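You operate a simulated robot arm through the tools that you are given. There is no shell and no other tool. Be economical: measure what you need, move in short steps, check, and stop when the job is done.

The job below is to be done with a simulated robot arm. You get a single attempt, and the scene is never put back.

## Task
Put the yellow mould from the drawer bench in the pressure pot and close its four clamps.
Fine: shut the lid before the clamps; spill nothing; the tray stays in the pot; leave the valves and the other moulds.

The check looks at the end state, three seconds after you hand in, the way a careful person would. Anything else that was tipped, shoved, dropped, spilled or broken makes it a failure. Lids that push on must go on centred and level and be pressed home; caps that screw on are set level and turned clockwise until they are tight.

## Robot
A 7-joint arm with a fingered hand, fixed in place. Base frame: the origin is at the foot of the arm, x ahead of it, y to its left, z up. Units: m, degrees, N and s.
With the tool pointing down near the work surface it reaches from about 0.26 to 0.8 m from the base axis. Its first joint turns from -115.0 to 115.0 degrees. Payload 5 kg.
The TCP is the grasp point between the finger pads, 0.032 m short of the fingertips. In the tool frame z runs along the fingers and y along their closing line. The gripper opens to 0.16 m. The gripper's body begins 0.089 m behind the TCP. The gripper is a hand of 4 fingers: y runs from the thumb to the fingers, the wrist lies at [0, 0, -0.267] in the tool frame, and closing takes about 1.5 s.
Orientation is that of the tool frame in the base frame, as [roll, pitch, yaw] about the fixed x, y, z axes, in that order (R = Rz(yaw) Ry(pitch) Rx(roll)). With the fingers straight down and closing along the base's y, the tool's x points along the base's -x, its y along +y and its z along -z.

## Interface
- The arm moves only by the tool send_rows. Its argument "commands" is a list of rows, each an object (a shift or turn left out is 0, a gripper value left out holds the last) with "travel": the shift along the tool's x, y, z in units of 40 mm (1.0 is 40 mm), a list of three; "rot": the turn, a rotation vector about the tool's x, y, z in units of 8 degrees (1.0 is 8 degrees), a list of three. In form: [{"travel": [x, y, z], "rot": [wx, wy, wz]}, ...]. A call has 1 to 20 rows; each row shifts and turns the commanded pose from where the row before left it, along the tool's axes as they then stand. "hand" is the gripper command, from -1 (shut) to 1 (fully open), values between in proportion, set as the call begins (left out, the last holds). A call with a number of a shift or a turn outside -1 to 1 is refused whole. Rows are played at 5 a second. More than 0.05 m and 8.6 degrees between two rows, or a gripper value outside its range, and nothing of the call is played. A pose out of reach is approached as far as the arm can. The call stops where the force on the tool passes 40 N (or 10 N more than at its start, if that is more) or the arm is blocked; 0.2 s more then pass. The fingers move at their own pace (about 0.108 m/s each) and stop on an object; they squeeze with about 28 N. The grip force told is the motor's: it shows also when the fingers shut on nothing. Time passes only in rows, and 0.2 s behind the last, so rows that do not move let the fingers close. The reply holds the time, the measured pose of the TCP, the force on the tool along the base axes, the opening and the grip force, in the units named above and with some noise, with the torque about the TCP (base axes, N m) and any sound that the robot's microphone picked up, and new pictures: "pictures" is both (left out), scene, wrist or none.
- Cameras (640 x 400 px; columns grow to the right, rows downward): "scene" is fixed at [0.0531, -0.4985, 1.5204]; the picture's right is [0.58, -0.82, 0.00], its down [-0.48, -0.34, -0.81] and it looks along [0.66, 0.47, -0.59] (base axes); focal length 214 px, centre (320, 200). "wrist" rides on the gripper at [0.08, -0.004, -0.114] in the tool frame; the picture's right is [0.05, 1.00, 0.00], its down [-0.82, 0.04, -0.58] and it looks along [-0.58, 0.03, 0.82] (tool axes); focal length 265 px, centre (320, 200). There is no depth. A picture from a camera that has moved, and an enlarged one, comes with that camera's place and axes in the base frame and with its lens. The place of the scene camera against the robot may be out by one fixed shift of up to 0.025 m in any direction.
- lift_body(by): slides the trunk up (or, below 0, down) by that many m; the arm rides with it, the base frame stays. It gives what a move gives, with no picture.
- finger_targets(finger1, finger2, finger3, thumb_bend): sets how far each is bent, from 0 (flat) to 100 (curled in); at 30 the hand is open as for a grip, at 70 the pads meet at the TCP. One left out holds its place. A second passes; each finger stops where it meets its share of the squeeze, and holds until it gets a number again. A gripper value or a shape takes the hand back. It gives what a move gives, with no picture; readings hold the bend of each and the force on the fingers (four entries, about 0 where the hand has none), thumb and palm.
- hand_shape(shape): the hand has 4 fingers and takes this shape, open, in about a second: jaw (thumb against the fingers, like two jaws); tri (thumb and two fingers); tip (a fingertip pinch); poke (one finger out to press); point (the index stretched); flat (the hand flat); cup (the hand cupped); fist (a fist). The gripper value then closes the fingers along that shape, each until it touches; the sizes above hold for jaw. It gives what a move gives, with no picture.
- zoom(camera, box): a new picture of the part [left, top, right, bottom] of that camera's present view, enlarged. It takes no simulated time.
- job_done(): hands the job in; it is judged then, once.

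Work in short steps. Places have to be worked out from the pictures, the camera data and where the tool is seen: move nearer, look again, correct. Check each grasp and each placing, and mend what went wrong. You have 120 turns and 200 pictures in all, those below and enlarged ones among them. Open the gripper and draw the arm clear of the work before you hand the job in, unless the task says otherwise; then end with one line.

The tools are called as name(argument=value, ...) on one line, values as JSON. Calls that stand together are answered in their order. send_rows: Moves the arm, as the interface text tells. Its arguments: {"type":"object","properties":{"commands":{"type":"array","items":{"type":"object","properties":{"travel":{"type":"array","items":{"type":"number"}},"rot":{"type":"array","items":{"type":"number"}}}}},"hand":{"type":"number"},"pictures":{"type":"string","enum":["both","scene","wrist","none"]}},"required":["commands"]} The other tools are called the same way: lift_body (by) slides the trunk up or down; hand_shape (shape) gives the hand a shape; finger_targets (finger1, finger2, finger3, thumb_bend) moves the fingers one by one; zoom (camera, box) takes an enlarged picture of a part of a camera's view; job_done () hands the job in.

At the start:

```text
t: 0.0
eef_pos: [0.5276, 0.0699, 1.4181]
tool_rot: [179.9, -0.1, 179.9]
force: [0.3, 0.2, 0.3]
moment: [0.04, -0.03, -0.01]
finger_gap: 0.1596
gripper_force: 0.1
shape: jaw
bend: [30.0, 30.0, 30.0, 30.0]
finger forces: [0.1, 0.0, 0.1, 0.0, 0.0, 0.1]
trunk travel left (down, up): [-0.925, 0.065]
```

scene: 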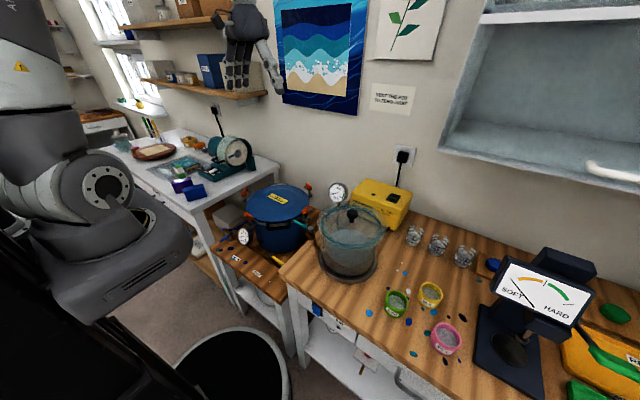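
wrist: 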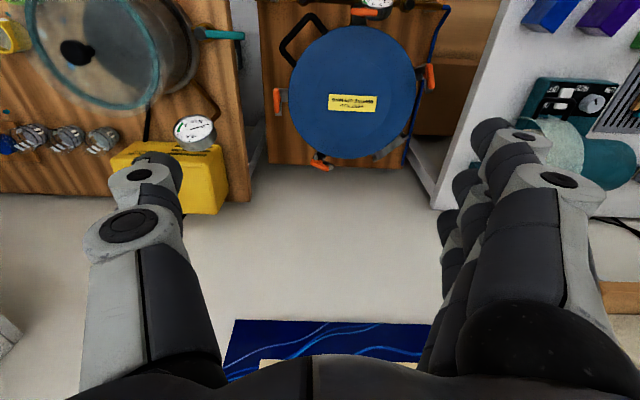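

I'll look closely at the pot and the moulds first.

zoom(camera="scene", box=[200, 160, 360, 260])

zoom(camera="scene", box=[340, 220, 500, 320])

zoom(camera="wrist", box=[240, 0, 460, 180])

zoom(camera="scene", box=[60, 110, 280, 250])

```text
4.00 times, centred on (280, 210) of scene
camera zoom: at [0.0531, -0.4985, 1.5204], right [0.58, -0.82, 0.0], down [-0.48, -0.34, -0.81], along [0.66, 0.47, -0.59], focal length 858 px, centre (480, 160)
```

zoom: 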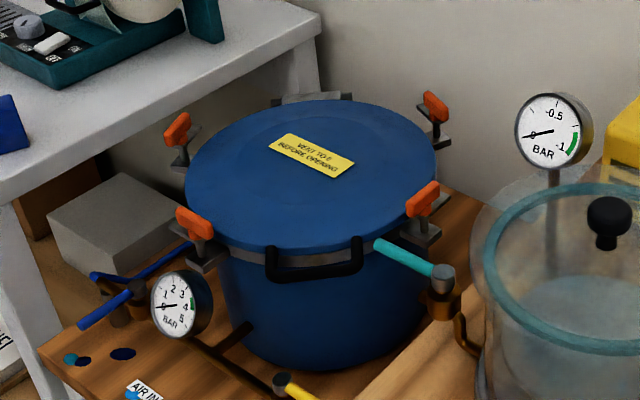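

```text
4.00 times, centred on (420, 270) of scene
camera zoom: at [0.0531, -0.4985, 1.5204], right [0.58, -0.82, 0.0], down [-0.48, -0.34, -0.81], along [0.66, 0.47, -0.59], focal length 858 px, centre (-80, -80)
```

zoom: 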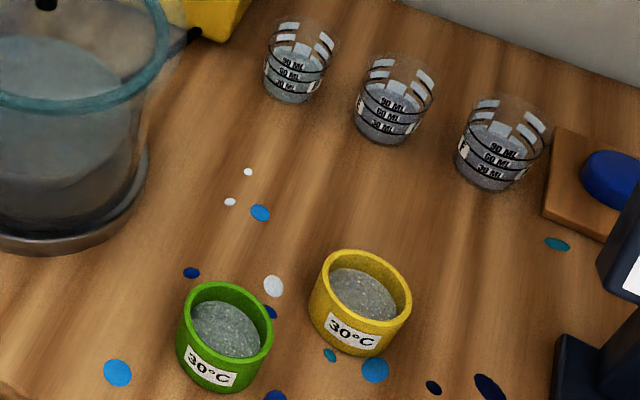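

```text
2.22 times, centred on (350, 90) of wrist
camera zoom: at [0.4477, 0.0662, 1.5323], right [-0.05, 1.0, 0.0], down [0.82, 0.04, 0.58], along [0.58, 0.03, -0.82], focal length 590 px, centre (253, 444)
```

zoom: 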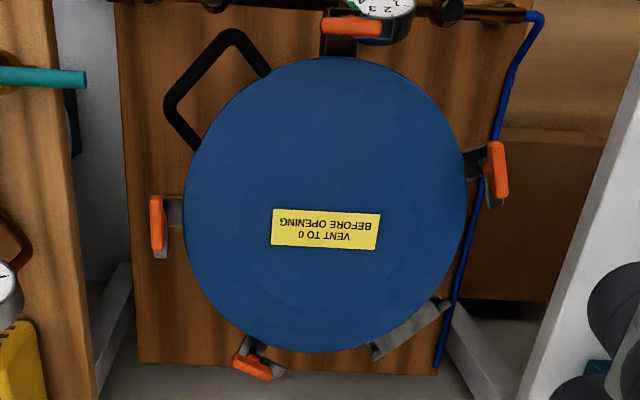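

```text
2.86 times, centred on (170, 180) of scene
camera zoom: at [0.0531, -0.4985, 1.5204], right [0.58, -0.82, 0.0], down [-0.48, -0.34, -0.81], along [0.66, 0.47, -0.59], focal length 613 px, centre (749, 257)
```

zoom: 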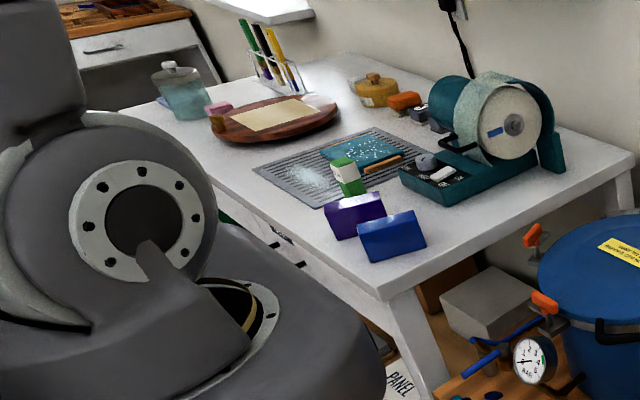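

The lid centre triangulates to about (0.595, 0.145, 0.90), radius about 0.14, handle toward (-x,-y), hinge opposite. I'll move the wrist camera down over the pot for a closer look.

send_rows(commands=[{"travel": [0.2, 0.19, 0.7]}, {"travel": [0.2, 0.19, 0.7]}, {"travel": [0.2, 0.19, 0.7]}, {"travel": [0.2, 0.19, 0.7]}, {"travel": [0.2, 0.19, 0.7]}, {"travel": [0.2, 0.19, 0.7]}, {"travel": [0.2, 0.19, 0.7]}, {"travel": [0.2, 0.19, 0.7]}, {"travel": [0.2, 0.19, 0.7]}, {"travel": [0.2, 0.19, 0.7]}])

```text
t: 2.2
eef_pos: [0.4487, 0.1461, 1.1383]
tool_rot: [179.9, 0.0, 179.9]
force: [0.0, 0.4, -0.4]
moment: [0.02, 0.07, -0.02]
finger_gap: 0.1601
gripper_force: 0.0
shape: jaw
bend: [30.0, 30.0, 30.0, 30.0]
finger forces: [0.0, 0.1, 0.0, 0.0, 0.0, 0.0]
trunk travel left (down, up): [-0.925, 0.065]
camera wrist: at [0.3681, 0.1417, 1.2525], right [-0.05, 1.0, 0.0], down [0.81, 0.04, 0.58], along [0.58, 0.03, -0.82], focal length 265 px, centre (320, 200)
```

scene: 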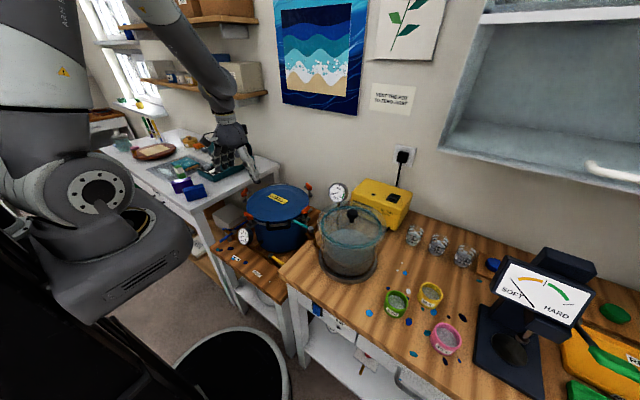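
wrist: 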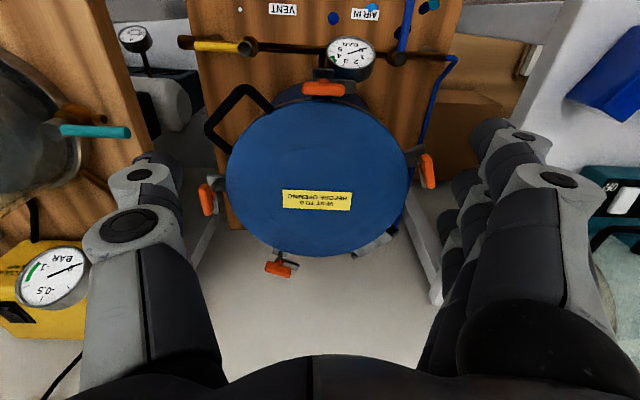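

Lid centre again ≈(0.585,0.148,0.89). I'll zoom on the details of the clamps and the handle.

zoom(camera="wrist", box=[180, 40, 340, 140])

zoom(camera="wrist", box=[180, 150, 340, 290])

zoom(camera="wrist", box=[320, 130, 460, 270])

zoom(camera="scene", box=[230, 170, 320, 256])

```text
4.00 times, centred on (260, 90) of wrist
camera zoom: at [0.3681, 0.1417, 1.2525], right [-0.05, 1.0, 0.0], down [0.81, 0.04, 0.58], along [0.58, 0.03, -0.82], focal length 1062 px, centre (560, 640)
```

zoom: 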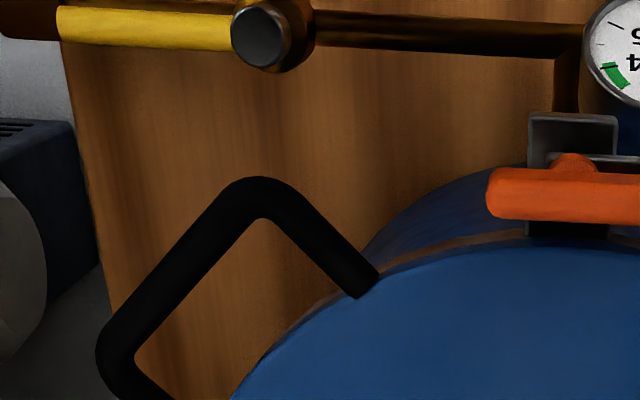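

```text
2.86 times, centred on (260, 220) of wrist
camera zoom: at [0.3681, 0.1417, 1.2525], right [-0.05, 1.0, 0.0], down [0.81, 0.04, 0.58], along [0.58, 0.03, -0.82], focal length 758 px, centre (491, 143)
```

zoom: 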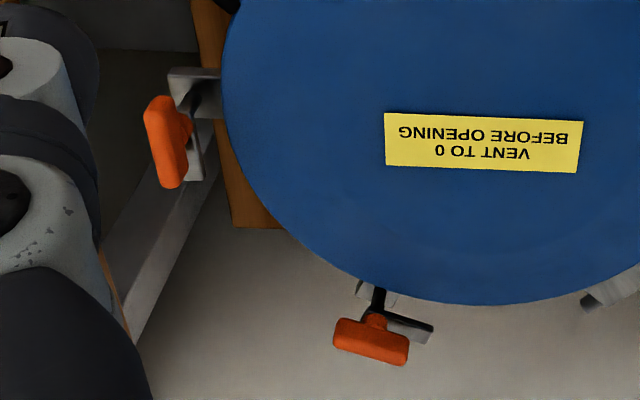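

```text
2.86 times, centred on (390, 200) of wrist
camera zoom: at [0.3681, 0.1417, 1.2525], right [-0.05, 1.0, 0.0], down [0.81, 0.04, 0.58], along [0.58, 0.03, -0.82], focal length 758 px, centre (120, 200)
```

zoom: 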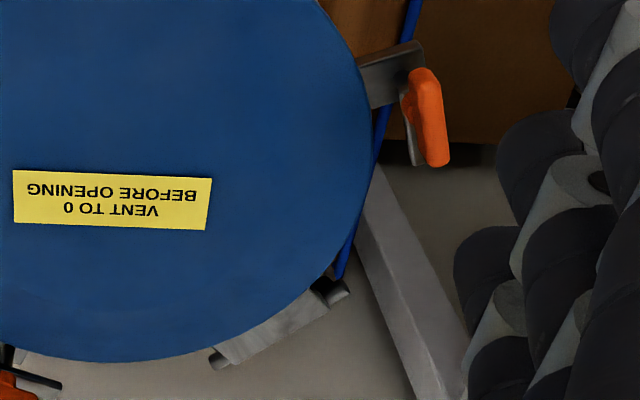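

```text
4.65 times, centred on (275, 213) of scene
camera zoom: at [0.0531, -0.4985, 1.5204], right [0.58, -0.82, 0.0], down [-0.48, -0.34, -0.81], along [0.66, 0.47, -0.59], focal length 998 px, centre (529, 140)
```

zoom: 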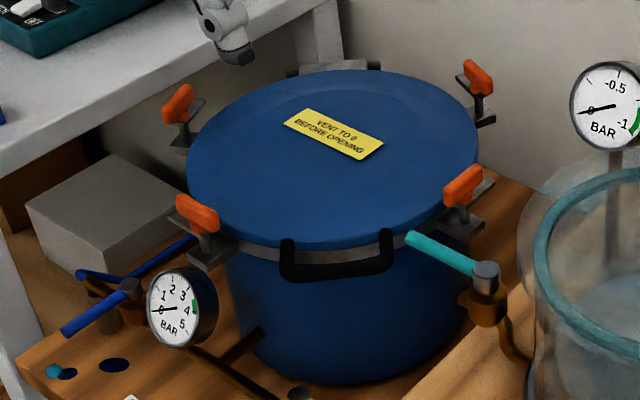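

Clamps are upright (open); the handle is a U-bar with a ~14 mm bar. I'll turn the hand 135° so the thumb would go inside the U with the fingers outside, then see whether the wrist follows.

send_rows(commands=[{"rot": [0, 0, -0.9926]}, {"rot": [0, 0, -0.9926]}, {"rot": [0, 0, -0.9926]}, {"rot": [0, 0, -0.9926]}, {"rot": [0, 0, -0.9926]}, {"rot": [0, 0, -0.9926]}, {"rot": [0, 0, -0.9926]}, {"rot": [0, 0, -0.9926]}, {"rot": [0, 0, -0.9926]}, {"rot": [0, 0, -0.9926]}, {"rot": [0, 0, -0.9926]}, {"rot": [0, 0, -0.9926]}, {"rot": [0, 0, -0.9926]}, {"rot": [0, 0, -0.9926]}, {"rot": [0, 0, -0.9926]}, {"rot": [0, 0, -0.9926]}, {"rot": [0, 0, -0.9926]}], pictures="wrist")

```text
t: 5.8
eef_pos: [0.4485, 0.1478, 1.1388]
tool_rot: [-180.0, -0.1, -49.0]
force: [0.8, 0.2, -0.8]
moment: [-0.13, -0.01, 0.02]
finger_gap: 0.1596
gripper_force: 0.2
shape: jaw
bend: [30.0, 30.0, 30.0, 30.0]
finger forces: [0.1, 0.1, 0.0, 0.1, 0.0, 0.0]
out of reach, approached as far as the arm can: row 17
trunk travel left (down, up): [-0.925, 0.065]
camera wrist: at [0.5042, 0.0896, 1.2526], right [-0.72, -0.69, 0.0], down [-0.57, 0.59, 0.58], along [-0.4, 0.42, -0.82], focal length 265 px, centre (320, 200)
```

wrist: 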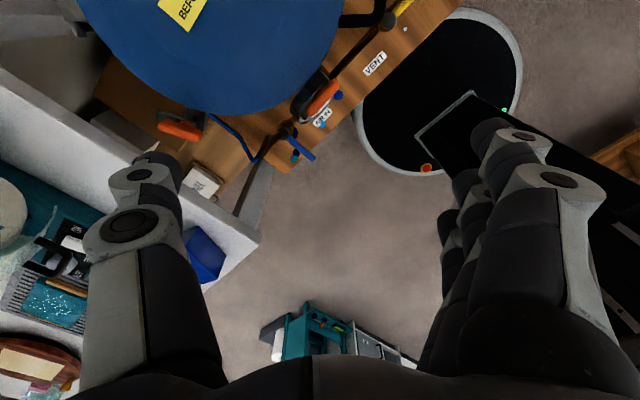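

The wrist stops at -49°, so the thumb-in option is at its limit. I'll go the other way to yaw 135 (fingers inside the U) and use a narrow pinch.

send_rows(commands=[{"rot": [0, 0, 1]}, {"rot": [0, 0, 1]}, {"rot": [0, 0, 1]}, {"rot": [0, 0, 1]}, {"rot": [0, 0, 1]}, {"rot": [0, 0, 1]}, {"rot": [0, 0, 1]}, {"rot": [0, 0, 1]}, {"rot": [0, 0, 1]}, {"rot": [0, 0, 1]}, {"rot": [0, 0, 1]}, {"rot": [0, 0, 1]}, {"rot": [0, 0, 1]}, {"rot": [0, 0, 1]}, {"rot": [0, 0, 1]}, {"rot": [0, 0, 1]}, {"rot": [0, 0, 1]}, {"rot": [0, 0, 1]}, {"rot": [0, 0, 1]}, {"rot": [0, 0, 1]}], pictures="none")

hand_shape(shape="tip")

```text
t: 10.0
eef_pos: [0.4469, 0.1466, 1.138]
tool_rot: [-180.0, 0.0, 150.7]
force: [0.6, 0.8, 0.5]
moment: [0.0, 0.0, 0.02]
finger_gap: 0.1602
gripper_force: 0.1
shape: jaw
bend: [30.0, 30.0, 30.0, 30.0]
finger forces: [0.0, 0.0, 0.0, 0.1, 0.0, 0.1]
trunk travel left (down, up): [-0.925, 0.065]
```

```text
t: 10.9
eef_pos: [0.4477, 0.1468, 1.1388]
tool_rot: [179.9, 0.0, 151.0]
force: [-0.8, 0.6, 0.1]
moment: [0.0, 0.03, 0.04]
finger_gap: 0.1598
gripper_force: 0.1
shape: tip
bend: [1.0, 30.0, 1.0, 30.0]
finger forces: [0.0, 0.0, 0.1, 0.1, 0.0, 0.1]
trunk travel left (down, up): [-0.925, 0.065]
```

Tip shape leaves two fingers stretched, which would hit the lid. I'll curl those two instead, then move above the handle and look.

finger_targets(finger1=100, finger3=100, finger2=58, thumb_bend=58)

send_rows(commands=[{"rot": [0, 0, 1]}, {"rot": [0, 0, 1]}, {"travel": [-0.7, -0.5, 0.2]}, {"travel": [-0.7, -0.5, 0.2]}, {"travel": [-0.7, -0.5, 0.2]}, {"travel": [-0.7, -0.5, 0.2]}])

```text
t: 11.9
eef_pos: [0.4481, 0.1468, 1.1385]
tool_rot: [180.0, 0.1, 150.9]
force: [0.3, -0.1, 0.6]
moment: [0.01, 0.01, 0.0]
finger_gap: 0.0572
gripper_force: 0.1
shape: fingers
bend: [100.0, 57.0, 100.0, 57.0]
finger forces: [0.0, 0.0, 0.0, 0.0, 0.0, 0.0]
trunk travel left (down, up): [-0.925, 0.065]
```

```text
t: 13.3
eef_pos: [0.4703, 0.0102, 1.1054]
tool_rot: [179.9, -0.1, 134.9]
force: [-0.6, 0.2, -0.3]
moment: [0.02, 0.02, -0.01]
finger_gap: 0.0572
gripper_force: 0.0
shape: fingers
bend: [100.0, 57.0, 100.0, 57.0]
finger forces: [0.1, 0.0, 0.0, 0.0, 0.0, 0.0]
trunk travel left (down, up): [-0.925, 0.065]
camera wrist: at [0.4105, 0.0645, 1.2197], right [0.67, 0.74, 0.0], down [0.61, -0.55, 0.58], along [0.43, -0.39, -0.82], focal length 265 px, centre (320, 200)
```

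scene: 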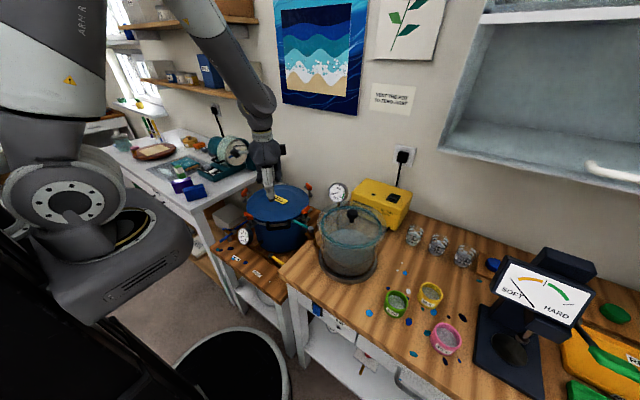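
wrist: 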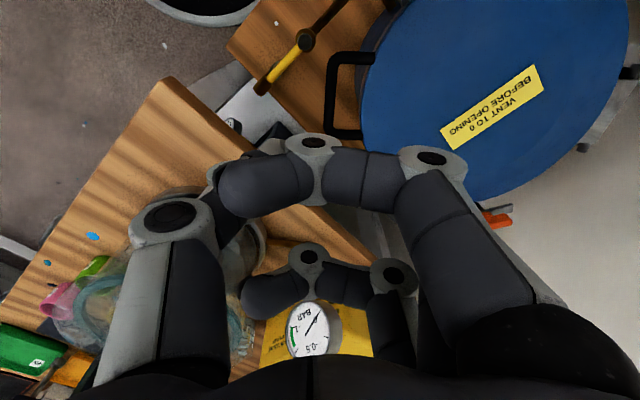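

Clear view: the U bar is centred at about (0.482, 0.018, 0.885), radial azimuth ~48°, gap inside about 28 mm. I'll align, narrow the pinch to about 40 mm and descend to z≈0.96.

finger_targets(finger2=61, thumb_bend=61)

send_rows(commands=[{"rot": [0, 0, -0.44]}, {"travel": [-0.1, 0.33, 0.6]}, {"travel": [0, 0, 0.75]}, {"travel": [0, 0, 0.75]}, {"travel": [0, 0, 0.75]}, {"travel": [0, 0, 0.75]}])

```text
t: 14.3
eef_pos: [0.4691, 0.0109, 1.1044]
tool_rot: [179.9, 0.0, 134.8]
force: [-0.1, 0.3, -0.4]
moment: [0.04, 0.0, -0.02]
finger_gap: 0.0546
gripper_force: 0.0
shape: fingers
bend: [100.0, 61.0, 100.0, 61.0]
finger forces: [0.0, 0.0, 0.1, 0.0, 0.0, 0.0]
trunk travel left (down, up): [-0.925, 0.065]
```

```text
t: 15.7
eef_pos: [0.483, 0.0188, 0.9619]
tool_rot: [179.8, 0.0, 138.4]
force: [0.2, -0.1, 0.4]
moment: [0.01, 0.04, -0.03]
finger_gap: 0.0548
gripper_force: 0.1
shape: fingers
bend: [100.0, 61.0, 100.0, 61.0]
finger forces: [0.0, 0.0, 0.0, 0.0, 0.0, 0.0]
trunk travel left (down, up): [-0.925, 0.065]
camera wrist: at [0.4202, 0.0684, 1.0755], right [0.62, 0.78, 0.0], down [0.64, -0.51, 0.58], along [0.45, -0.36, -0.82], focal length 265 px, centre (320, 200)
```

scene: 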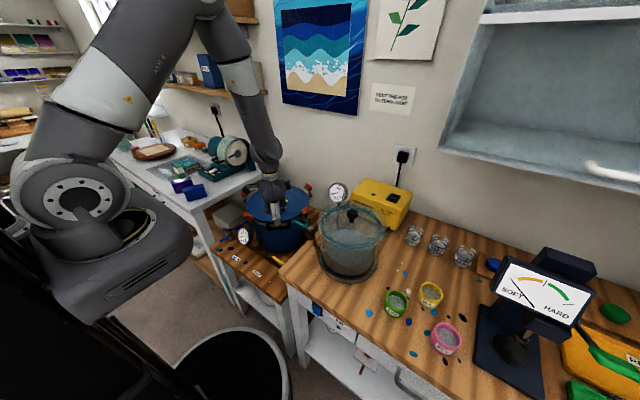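
wrist: 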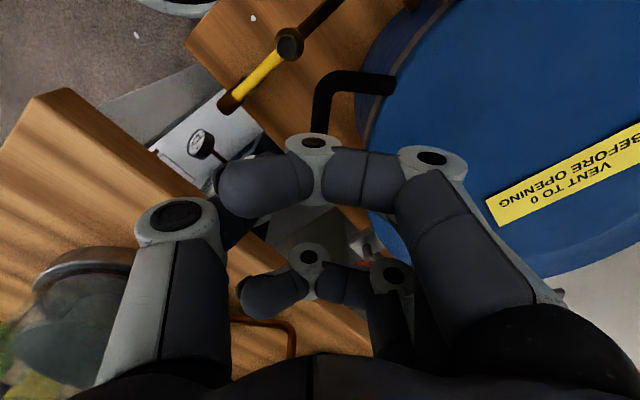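

The curled finger blocks the view of the pinch. I'll zoom in from the scene and wrist cameras to see the fingertips against the handle.

zoom(camera="scene", box=[240, 165, 320, 215])

zoom(camera="wrist", box=[200, 60, 440, 310])

```text
8.00 times, centred on (280, 190) of scene
camera zoom: at [0.0531, -0.4985, 1.5204], right [0.58, -0.82, 0.0], down [-0.48, -0.34, -0.81], along [0.66, 0.47, -0.59], focal length 1716 px, centre (640, 280)
```

zoom: 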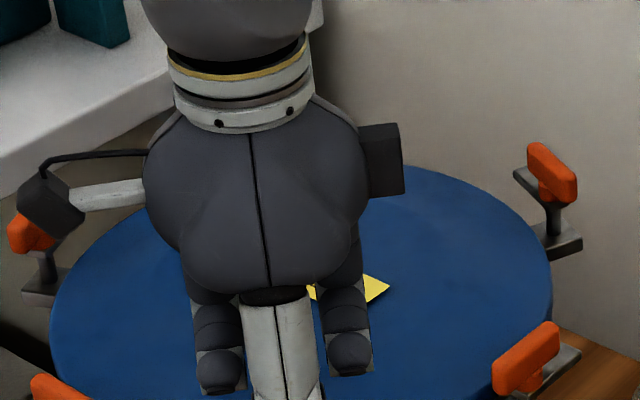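

```text
1.60 times, centred on (320, 185) of wrist
camera zoom: at [0.4202, 0.0684, 1.0755], right [0.62, 0.78, 0.0], down [0.64, -0.51, 0.58], along [0.45, -0.36, -0.82], focal length 425 px, centre (320, 224)
```

zoom: 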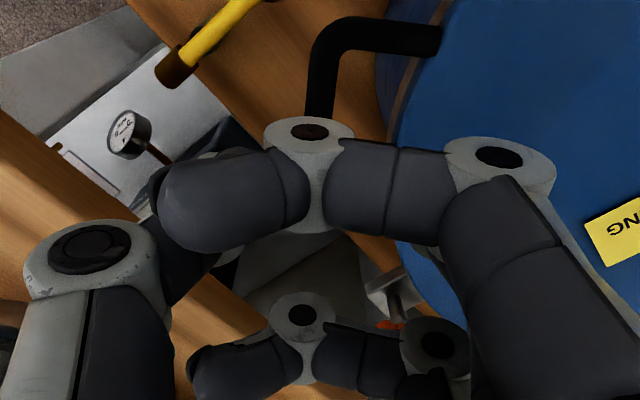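

The bar lies centred at tool y≈0 and the lid edge ~30 mm inward. I'll bend finger 2 a bit more to centre it in the gap, and go down slowly to z≈0.905.

finger_targets(finger2=64, thumb_bend=60)

send_rows(commands=[{"travel": [0, 0, 0.3]}, {"travel": [0, 0, 0.3]}, {"travel": [0, 0, 0.3]}, {"travel": [0, 0, 0.3]}, {"travel": [0, 0, 0.2]}])

```text
t: 16.7
eef_pos: [0.482, 0.0182, 0.962]
tool_rot: [179.9, 0.1, 138.4]
force: [-0.9, 1.0, -0.4]
moment: [-0.01, 0.0, 0.0]
finger_gap: 0.0554
gripper_force: 0.0
shape: fingers
bend: [100.0, 64.0, 100.0, 60.0]
finger forces: [0.0, 0.0, 0.0, 0.1, 0.0, 0.1]
trunk travel left (down, up): [-0.925, 0.065]
```

```text
t: 17.9
eef_pos: [0.4814, 0.0196, 0.9055]
tool_rot: [179.9, 0.0, 138.4]
force: [-0.9, -1.0, 2.7]
moment: [0.06, -0.03, 0.05]
finger_gap: 0.055
gripper_force: 1.1
shape: fingers
bend: [100.0, 65.0, 100.0, 60.0]
finger forces: [0.0, 2.8, 0.0, 0.0, 0.0, 0.0]
trunk travel left (down, up): [-0.925, 0.065]
camera wrist: at [0.4196, 0.0695, 1.0209], right [0.62, 0.78, 0.0], down [0.64, -0.51, 0.58], along [0.45, -0.36, -0.82], focal length 265 px, centre (320, 200)
```

scene: 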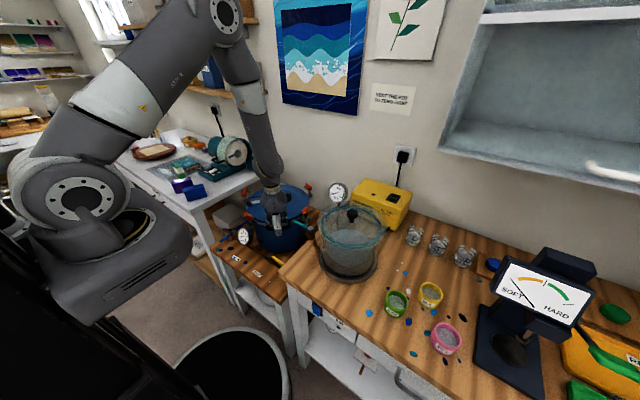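
wrist: 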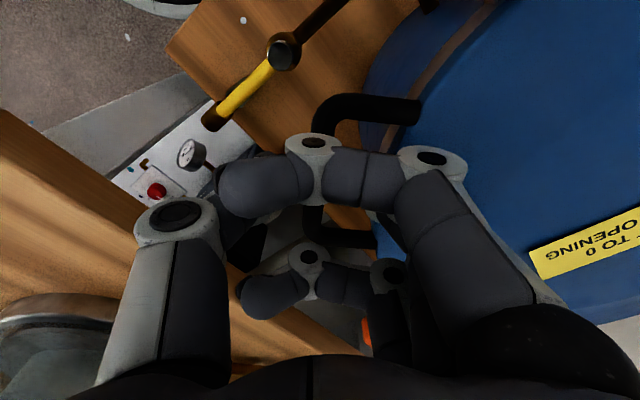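

Finger 2 lightly touches something. Closing the pinch will tell whether the bar is between the pads.

finger_targets(finger2=80, thumb_bend=80)

zoom(camera="wrist", box=[200, 60, 440, 310])

zoom(camera="scene", box=[230, 170, 330, 250])

```text
t: 18.9
eef_pos: [0.4815, 0.0193, 0.9065]
tool_rot: [180.0, -0.1, 138.4]
force: [-8.0, -8.6, -5.9]
moment: [-0.14, 0.1, -0.04]
finger_gap: 0.0502
gripper_force: 14.8
shape: fingers
bend: [100.0, 71.0, 100.0, 69.0]
finger forces: [0.0, 9.8, 0.0, 0.0, 19.4, 0.1]
trunk travel left (down, up): [-0.925, 0.065]
```

```text
1.60 times, centred on (320, 185) of wrist
camera zoom: at [0.4192, 0.0685, 1.0208], right [0.62, 0.78, 0.0], down [0.64, -0.51, 0.58], along [0.45, -0.36, -0.82], focal length 425 px, centre (320, 224)
```

zoom: 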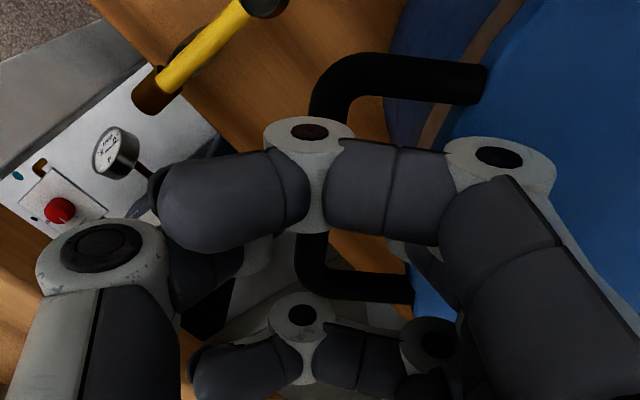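

```text
5.00 times, centred on (280, 210) of scene
camera zoom: at [0.0531, -0.4985, 1.5204], right [0.58, -0.82, 0.0], down [-0.48, -0.34, -0.81], along [0.66, 0.47, -0.59], focal length 1072 px, centre (520, 150)
```

zoom: 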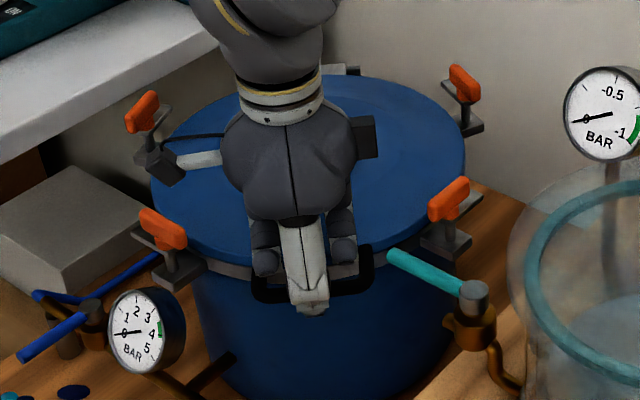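

The bar is held (9.8/19.4 N on finger and thumb). I'll lift along an arc about the hinge (R≈0.327), first 12°.

send_rows(commands=[{"travel": [0, 0.011, -0.428]}, {"travel": [0, 0.034, -0.427]}, {"travel": [0, 0.056, -0.424]}, {"travel": [0, 0.078, -0.421]}], pictures="scene")

zoom(camera="scene", box=[230, 160, 330, 240])

```text
t: 19.9
eef_pos: [0.4865, 0.0234, 0.9744]
tool_rot: [179.9, 0.0, 138.6]
force: [-13.2, -5.3, -1.6]
moment: [-0.09, 0.3, -0.06]
finger_gap: 0.0498
gripper_force: 16.2
shape: fingers
bend: [100.0, 70.0, 100.0, 71.0]
finger forces: [0.1, 10.0, 0.1, 0.0, 22.1, 0.0]
trunk travel left (down, up): [-0.925, 0.065]
```

scene: 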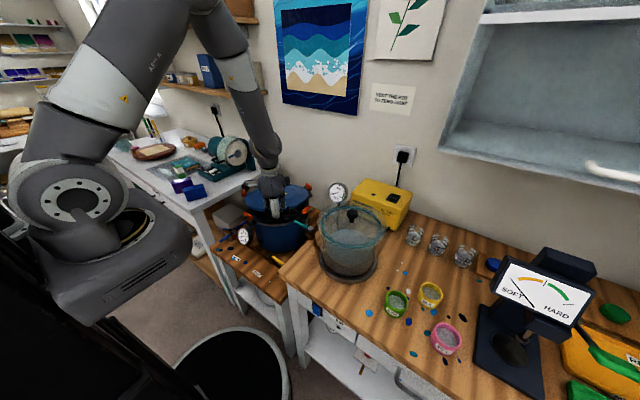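

```text
5.00 times, centred on (280, 200) of scene
camera zoom: at [0.0531, -0.4985, 1.5204], right [0.58, -0.82, 0.0], down [-0.48, -0.34, -0.81], along [0.66, 0.47, -0.59], focal length 1072 px, centre (520, 200)
```

zoom: 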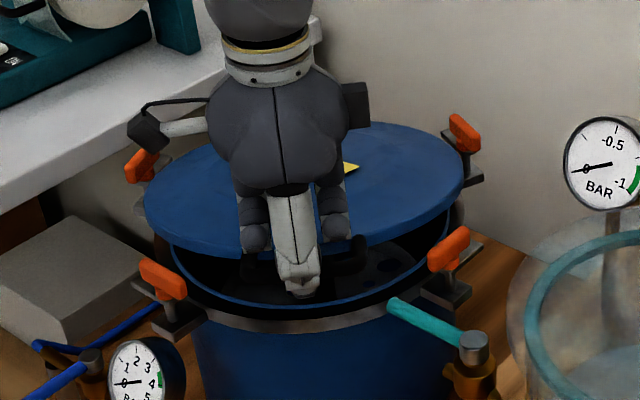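

The lid is lifting well. Continuing the arc to about 40°.

send_rows(commands=[{"travel": [0, 0.2, -0.773]}, {"travel": [0, 0.275, -0.749]}, {"travel": [0, 0.345, -0.718]}, {"travel": [0, 0.41, -0.681]}, {"travel": [0, 0.475, -0.637]}], pictures="scene")

```text
t: 21.1
eef_pos: [0.5333, 0.0716, 1.118]
tool_rot: [179.8, 0.2, 138.4]
force: [-3.6, -24.9, 12.6]
moment: [-0.6, 0.11, -0.02]
finger_gap: 0.0488
gripper_force: 20.7
shape: fingers
bend: [100.0, 69.0, 100.0, 73.0]
finger forces: [0.0, 8.9, 0.0, 0.1, 33.0, 0.1]
trunk travel left (down, up): [-0.925, 0.065]
```

scene: 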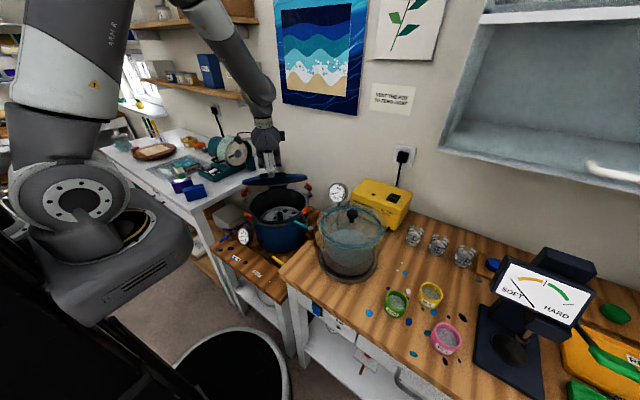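

Lid about 40° open; the side force shows the hinge radial is nearer azimuth 45°, so I correct sideways slightly and continue to about 65°.

send_rows(commands=[{"travel": [-0.12, -0.08, 0]}, {"travel": [-0.03, 0.475, -0.532]}, {"travel": [-0.032, 0.52, -0.487]}, {"travel": [-0.035, 0.565, -0.438]}, {"travel": [-0.037, 0.6, -0.386]}, {"travel": [-0.039, 0.635, -0.331]}], pictures="scene")

```text
t: 22.6
eef_pos: [0.611, 0.1461, 1.2101]
tool_rot: [179.6, 0.1, 138.3]
force: [-15.6, -6.5, 22.8]
moment: [-0.05, 0.21, 0.02]
finger_gap: 0.0467
gripper_force: 24.3
shape: fingers
bend: [100.0, 69.0, 100.0, 78.0]
finger forces: [0.0, 13.3, 0.0, 0.0, 35.5, 0.1]
trunk travel left (down, up): [-0.925, 0.065]
stopped in row 6: the force on the tool passed its limit at 41 N (the readings are from after the stop); the commanded pose is now the measured one
```

scene: 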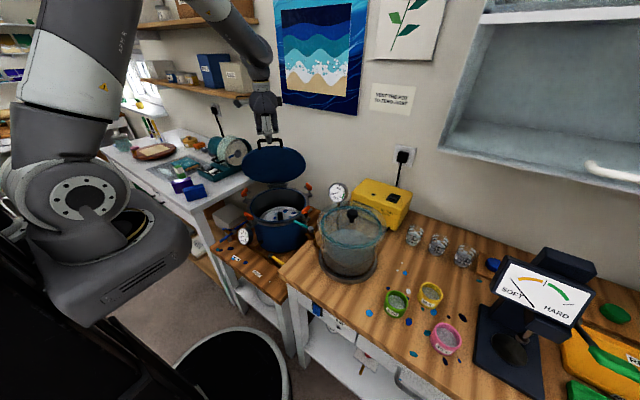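

Stopped by force around 62°. I'll look at the grip closely before going on.

zoom(camera="scene", box=[220, 80, 330, 230])

zoom(camera="wrist", box=[0, 0, 640, 400])

```text
2.67 times, centred on (275, 155) of scene
camera zoom: at [0.0531, -0.4985, 1.5204], right [0.58, -0.82, 0.0], down [-0.48, -0.34, -0.81], along [0.66, 0.47, -0.59], focal length 572 px, centre (440, 320)
```

zoom: 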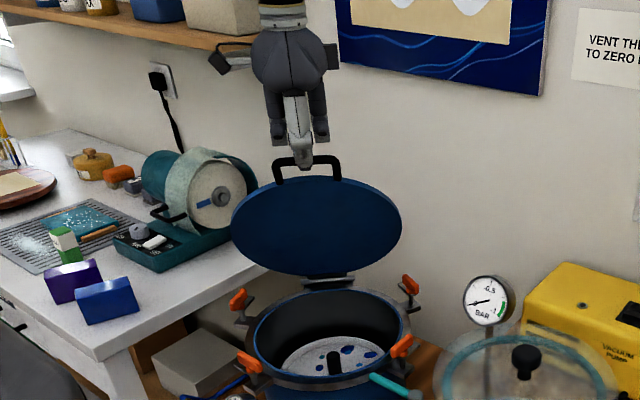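

```text
1.00 times, centred on (320, 200) of wrist (not enlarged: the box is as wide or as high as the picture)
camera zoom: at [0.5476, 0.1965, 1.3231], right [0.63, 0.78, 0.01], down [0.63, -0.51, 0.58], along [0.46, -0.36, -0.81], focal length 265 px, centre (320, 200)
```

zoom: 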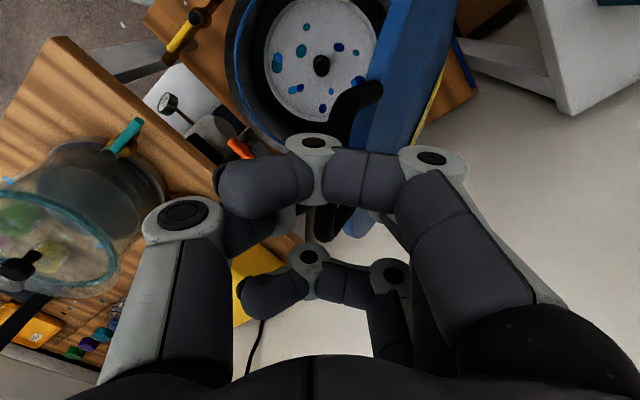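

Grip's fine but tight as the bar turns. I'll loosen finger 2 so the thumb just pushes the bar, and continue to about 85°.

finger_targets(finger2=58, thumb_bend=72)

send_rows(commands=[{"travel": [-0.03, 0.6, -0.3]}, {"travel": [-0.03, 0.62, -0.26]}, {"travel": [-0.03, 0.65, -0.2]}, {"travel": [-0.03, 0.65, -0.15]}, {"travel": [-0.03, 0.65, -0.1]}], pictures="scene")

zoom(camera="scene", box=[220, 80, 330, 230])

```text
t: 23.6
eef_pos: [0.613, 0.1467, 1.2066]
tool_rot: [179.9, 0.0, 138.4]
force: [-1.9, -1.6, -2.2]
moment: [-0.05, 0.05, 0.01]
finger_gap: 0.0503
gripper_force: 1.3
shape: fingers
bend: [100.0, 57.0, 100.0, 71.0]
finger forces: [0.1, 0.1, 0.0, 0.1, 3.4, 0.1]
trunk travel left (down, up): [-0.925, 0.065]
```

```text
t: 24.8
eef_pos: [0.7021, 0.24, 1.2463]
tool_rot: [179.7, 0.0, 138.6]
force: [-0.1, -1.3, -0.5]
moment: [-0.04, 0.04, 0.02]
finger_gap: 0.0499
gripper_force: 0.0
shape: fingers
bend: [100.0, 57.0, 100.0, 71.0]
finger forces: [0.1, 0.0, 0.1, 0.0, 1.3, 0.0]
trunk travel left (down, up): [-0.925, 0.065]
```

scene: 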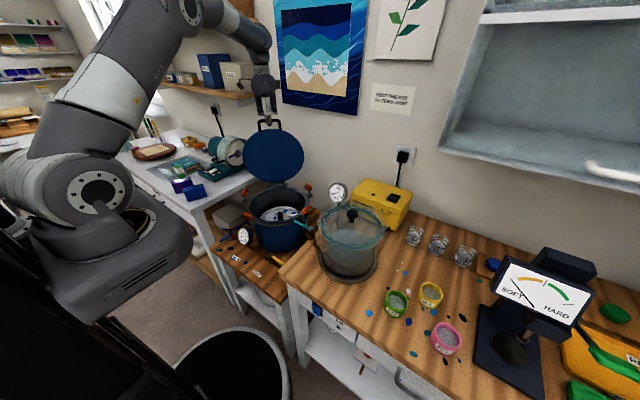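

```text
2.67 times, centred on (275, 155) of scene
camera zoom: at [0.0531, -0.4985, 1.5204], right [0.58, -0.82, 0.0], down [-0.48, -0.34, -0.81], along [0.66, 0.47, -0.59], focal length 572 px, centre (440, 320)
```

zoom: 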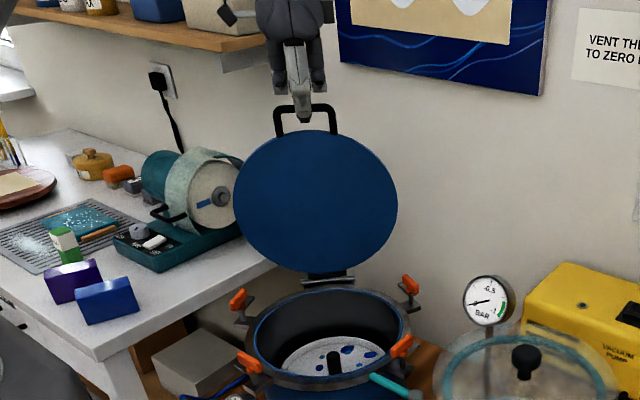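

Lid at ~85° and moving freely. Push on a bit more, and check whether it stays past vertical.

send_rows(commands=[{"travel": [-0.03, 0.5, 0]}, {"travel": [-0.03, 0.5, 0.05]}, {"travel": [-0.03, 0.5, 0.1]}])

zoom(camera="scene", box=[220, 80, 330, 230])

```text
t: 25.6
eef_pos: [0.7451, 0.2824, 1.2405]
tool_rot: [179.8, 0.1, 138.5]
force: [0.8, 0.5, -1.6]
moment: [-0.03, -0.01, 0.02]
finger_gap: 0.0499
gripper_force: 0.8
shape: fingers
bend: [100.0, 57.0, 100.0, 72.0]
finger forces: [0.0, 0.0, 0.0, 0.0, 0.8, 0.0]
trunk travel left (down, up): [-0.925, 0.065]
camera wrist: at [0.6829, 0.3325, 1.3545], right [0.62, 0.78, 0.0], down [0.64, -0.51, 0.58], along [0.45, -0.36, -0.82], focal length 265 px, centre (320, 200)
```

scene: 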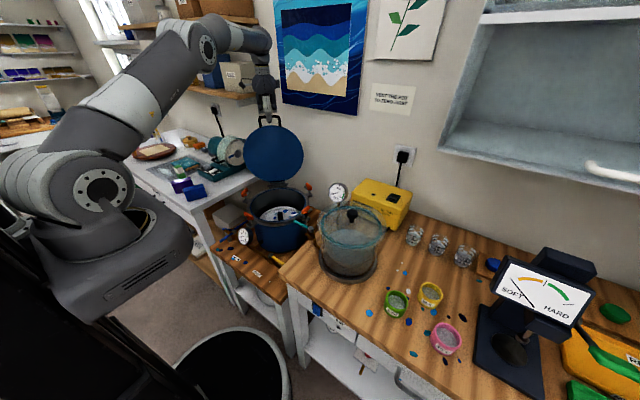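
wrist: 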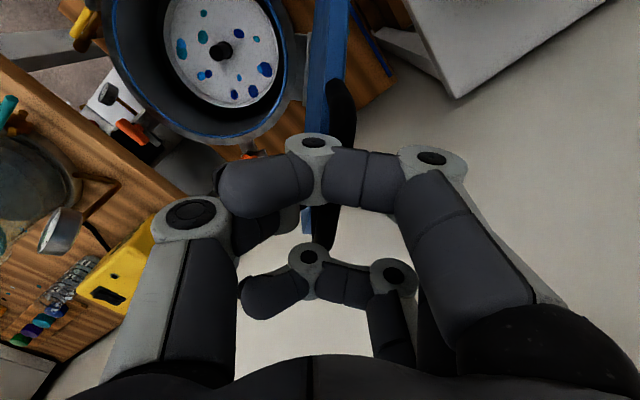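

```text
2.67 times, centred on (275, 155) of scene
camera zoom: at [0.0531, -0.4985, 1.5204], right [0.58, -0.82, 0.0], down [-0.48, -0.34, -0.81], along [0.66, 0.47, -0.59], focal length 572 px, centre (440, 320)
```

zoom: 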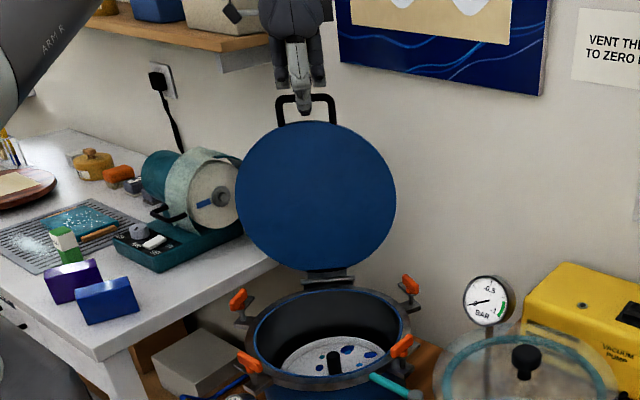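

Lid is around or just past vertical. I'll push a little further to a stop so it can't fall back.

send_rows(commands=[{"travel": [-0.03, 0.5, 0.1]}, {"travel": [-0.03, 0.5, 0.15]}])

zoom(camera="scene", box=[220, 80, 330, 230])

```text
t: 26.2
eef_pos: [0.7584, 0.3046, 1.2339]
tool_rot: [179.6, 0.2, 138.3]
force: [-1.2, -0.6, -1.8]
moment: [0.06, -0.06, 0.03]
finger_gap: 0.0501
gripper_force: 0.9
shape: fingers
bend: [100.0, 57.0, 100.0, 71.0]
finger forces: [0.0, 0.0, 0.0, 0.1, 1.8, 0.0]
out of reach, approached as far as the arm can: row 2
trunk travel left (down, up): [-0.925, 0.065]
camera wrist: at [0.6954, 0.3537, 1.3484], right [0.62, 0.78, 0.01], down [0.64, -0.51, 0.58], along [0.45, -0.36, -0.82], focal length 265 px, centre (320, 200)
```

scene: 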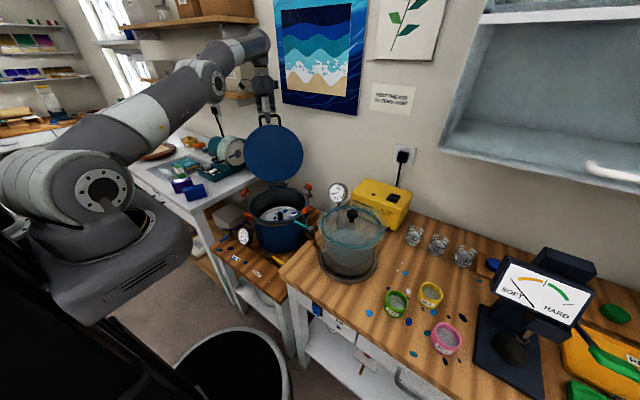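
wrist: 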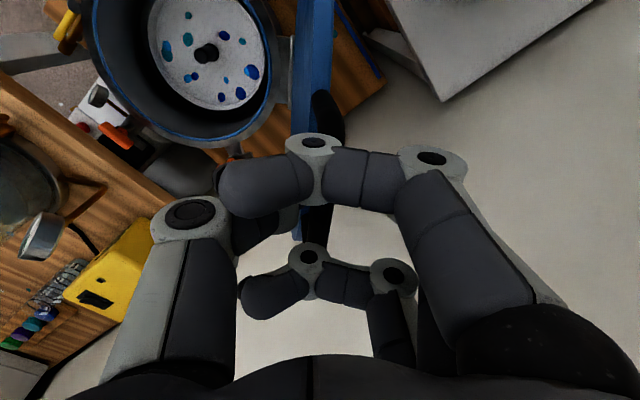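

```text
2.67 times, centred on (275, 155) of scene
camera zoom: at [0.0531, -0.4985, 1.5204], right [0.58, -0.82, 0.0], down [-0.48, -0.34, -0.81], along [0.66, 0.47, -0.59], focal length 572 px, centre (440, 320)
```

zoom: 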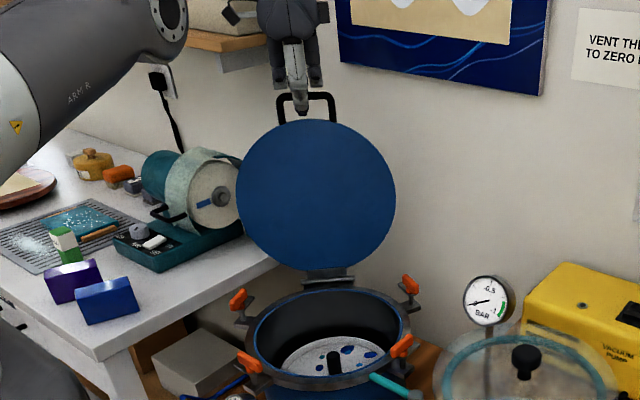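

The arm is at its reach; the lid seems past vertical. I'll open the pinch slightly and rise straight up to see whether the lid stays.

finger_targets(finger2=50, thumb_bend=58)

zoom(camera="scene", box=[220, 80, 330, 230])

```text
t: 27.2
eef_pos: [0.7589, 0.3053, 1.2336]
tool_rot: [179.8, 0.1, 138.3]
force: [-1.2, -2.0, 0.6]
moment: [-0.01, 0.03, 0.02]
finger_gap: 0.0571
gripper_force: 0.0
shape: fingers
bend: [100.0, 50.0, 100.0, 57.0]
finger forces: [0.0, 0.0, 0.1, 0.0, 0.0, 0.0]
trunk travel left (down, up): [-0.925, 0.065]
```

```text
2.67 times, centred on (275, 155) of scene
camera zoom: at [0.0531, -0.4985, 1.5204], right [0.58, -0.82, 0.0], down [-0.48, -0.34, -0.81], along [0.66, 0.47, -0.59], focal length 572 px, centre (440, 320)
```

zoom: 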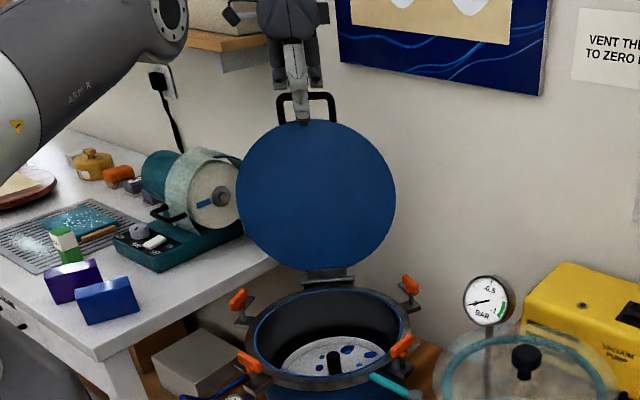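

The lid stays with no contact. I'll raise the trunk 0.06 m to lift the hand straight off, then rise more and pull back.

lift_body(by=0.06)

send_rows(commands=[{"travel": [0, -0.02, -0.4]}, {"travel": [0, -0.02, -0.5]}, {"travel": [0, -0.1, -0.5]}, {"travel": [0, -0.8, 0]}, {"travel": [0, -0.9, 0]}, {"travel": [0, -0.9, 0]}, {"travel": [0, -0.9, 0]}, {"travel": [0, -0.9, 0]}, {"travel": [0, -0.9, 0]}, {"travel": [0, -0.9, 0]}])

```text
t: 28.2
eef_pos: [0.759, 0.3049, 1.2927]
tool_rot: [179.8, 0.0, 138.5]
force: [0.6, -0.7, -0.5]
moment: [0.03, 0.02, 0.01]
finger_gap: 0.0574
gripper_force: 0.0
shape: fingers
bend: [100.0, 50.0, 100.0, 57.0]
finger forces: [0.0, 0.0, 0.0, 0.0, 0.1, 0.0]
trunk travel left (down, up): [-0.985, 0.005]
```

```text
t: 30.4
eef_pos: [0.7563, 0.1749, 1.4172]
tool_rot: [179.8, -0.1, 138.4]
force: [0.4, -0.7, 0.2]
moment: [0.02, -0.03, -0.03]
finger_gap: 0.0571
gripper_force: 0.0
shape: fingers
bend: [100.0, 50.0, 100.0, 57.0]
finger forces: [0.0, 0.0, 0.0, 0.0, 0.0, 0.1]
out of reach, approached as far as the arm can: row 1, 2, 4, 5, 6, 7, 8, 9, 10
trunk travel left (down, up): [-0.985, 0.005]
camera wrist: at [0.6942, 0.2249, 1.5312], right [0.62, 0.78, 0.0], down [0.64, -0.51, 0.58], along [0.45, -0.36, -0.82], focal length 265 px, centre (320, 200)
```

scene: 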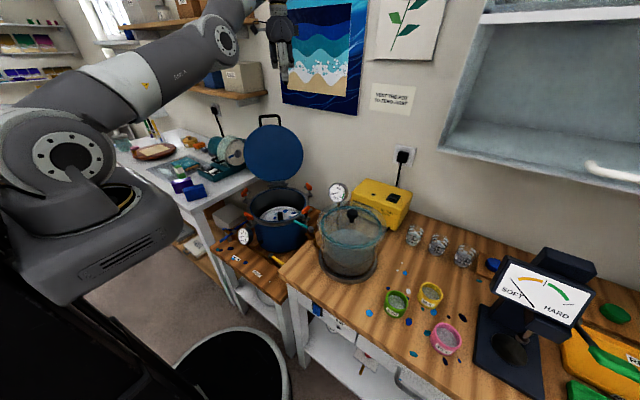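
wrist: 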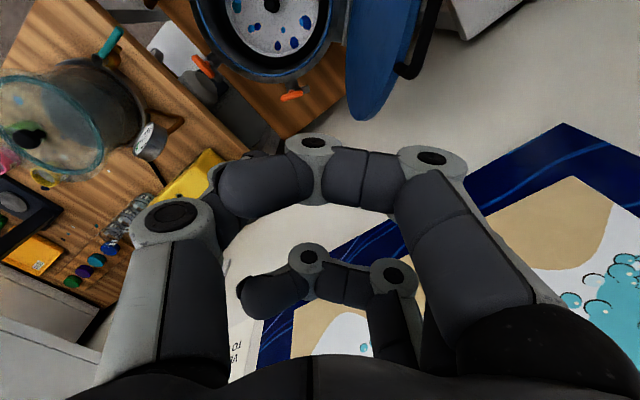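

The lid stays open. Now I withdraw and swing toward the drawer bench to look at the yellow mould.

send_rows(commands=[{"travel": [0.7, -0.62, 0]}, {"travel": [0.7, -0.62, 0]}, {"travel": [0.7, -0.62, 0]}, {"travel": [0.7, -0.62, 0]}, {"travel": [0.7, -0.62, 0]}, {"travel": [-0.6, -0.7, 0]}, {"travel": [-0.6, -0.7, 0]}, {"travel": [-0.6, -0.7, 0]}, {"travel": [-0.6, -0.7, 0]}, {"travel": [-0.6, -0.7, 0]}, {"travel": [-0.6, -0.7, 0]}, {"travel": [-0.6, -0.7, 0]}, {"travel": [-0.6, -0.7, 0]}, {"travel": [-0.6, -0.7, 0]}, {"travel": [-0.6, -0.7, 0]}, {"travel": [-0.6, -0.7, 0]}, {"travel": [-0.6, -0.7, 0]}, {"travel": [-0.6, -0.7, 0]}, {"travel": [-0.6, -0.7, 0]}])

hand_shape(shape="jaw")

```text
t: 34.4
eef_pos: [0.7235, -0.2617, 1.4454]
tool_rot: [179.6, -0.2, 138.5]
force: [1.4, -1.5, -1.1]
moment: [0.18, 0.08, 0.02]
finger_gap: 0.0572
gripper_force: 0.2
shape: fingers
bend: [100.0, 50.0, 100.0, 57.0]
finger forces: [0.0, 0.0, 0.0, 0.0, 0.0, 0.1]
out of reach, approached as far as the arm can: row 1, 2, 3, 4, 5, 6, 7, 8, 9, 10, 15, 16, 17, 18, 19
trunk travel left (down, up): [-0.985, 0.005]
camera wrist: at [0.6607, -0.2122, 1.5594], right [0.62, 0.78, 0.01], down [0.64, -0.51, 0.57], along [0.45, -0.36, -0.82], focal length 265 px, centre (320, 200)
```

scene: 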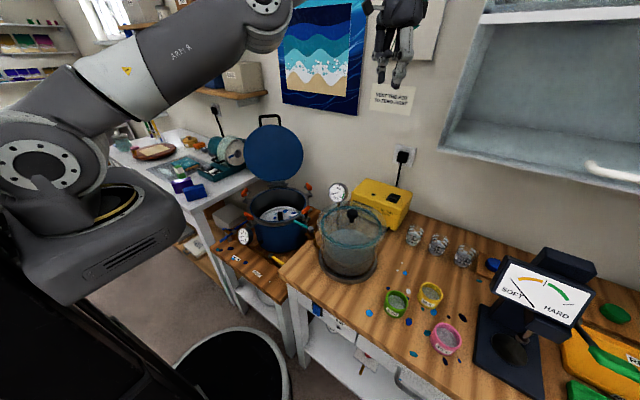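
wrist: 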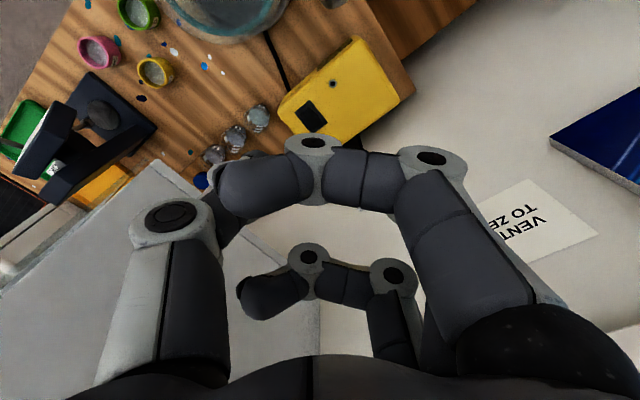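

```text
t: 35.3
eef_pos: [0.7215, -0.2549, 1.4483]
tool_rot: [179.8, 0.1, 138.5]
force: [0.0, -1.3, -0.4]
moment: [-0.01, 0.01, -0.02]
finger_gap: 0.1599
gripper_force: 0.2
shape: jaw
bend: [30.0, 30.0, 30.0, 30.0]
finger forces: [0.0, 0.1, 0.0, 0.1, 0.0, 0.0]
trunk travel left (down, up): [-0.985, 0.005]
```

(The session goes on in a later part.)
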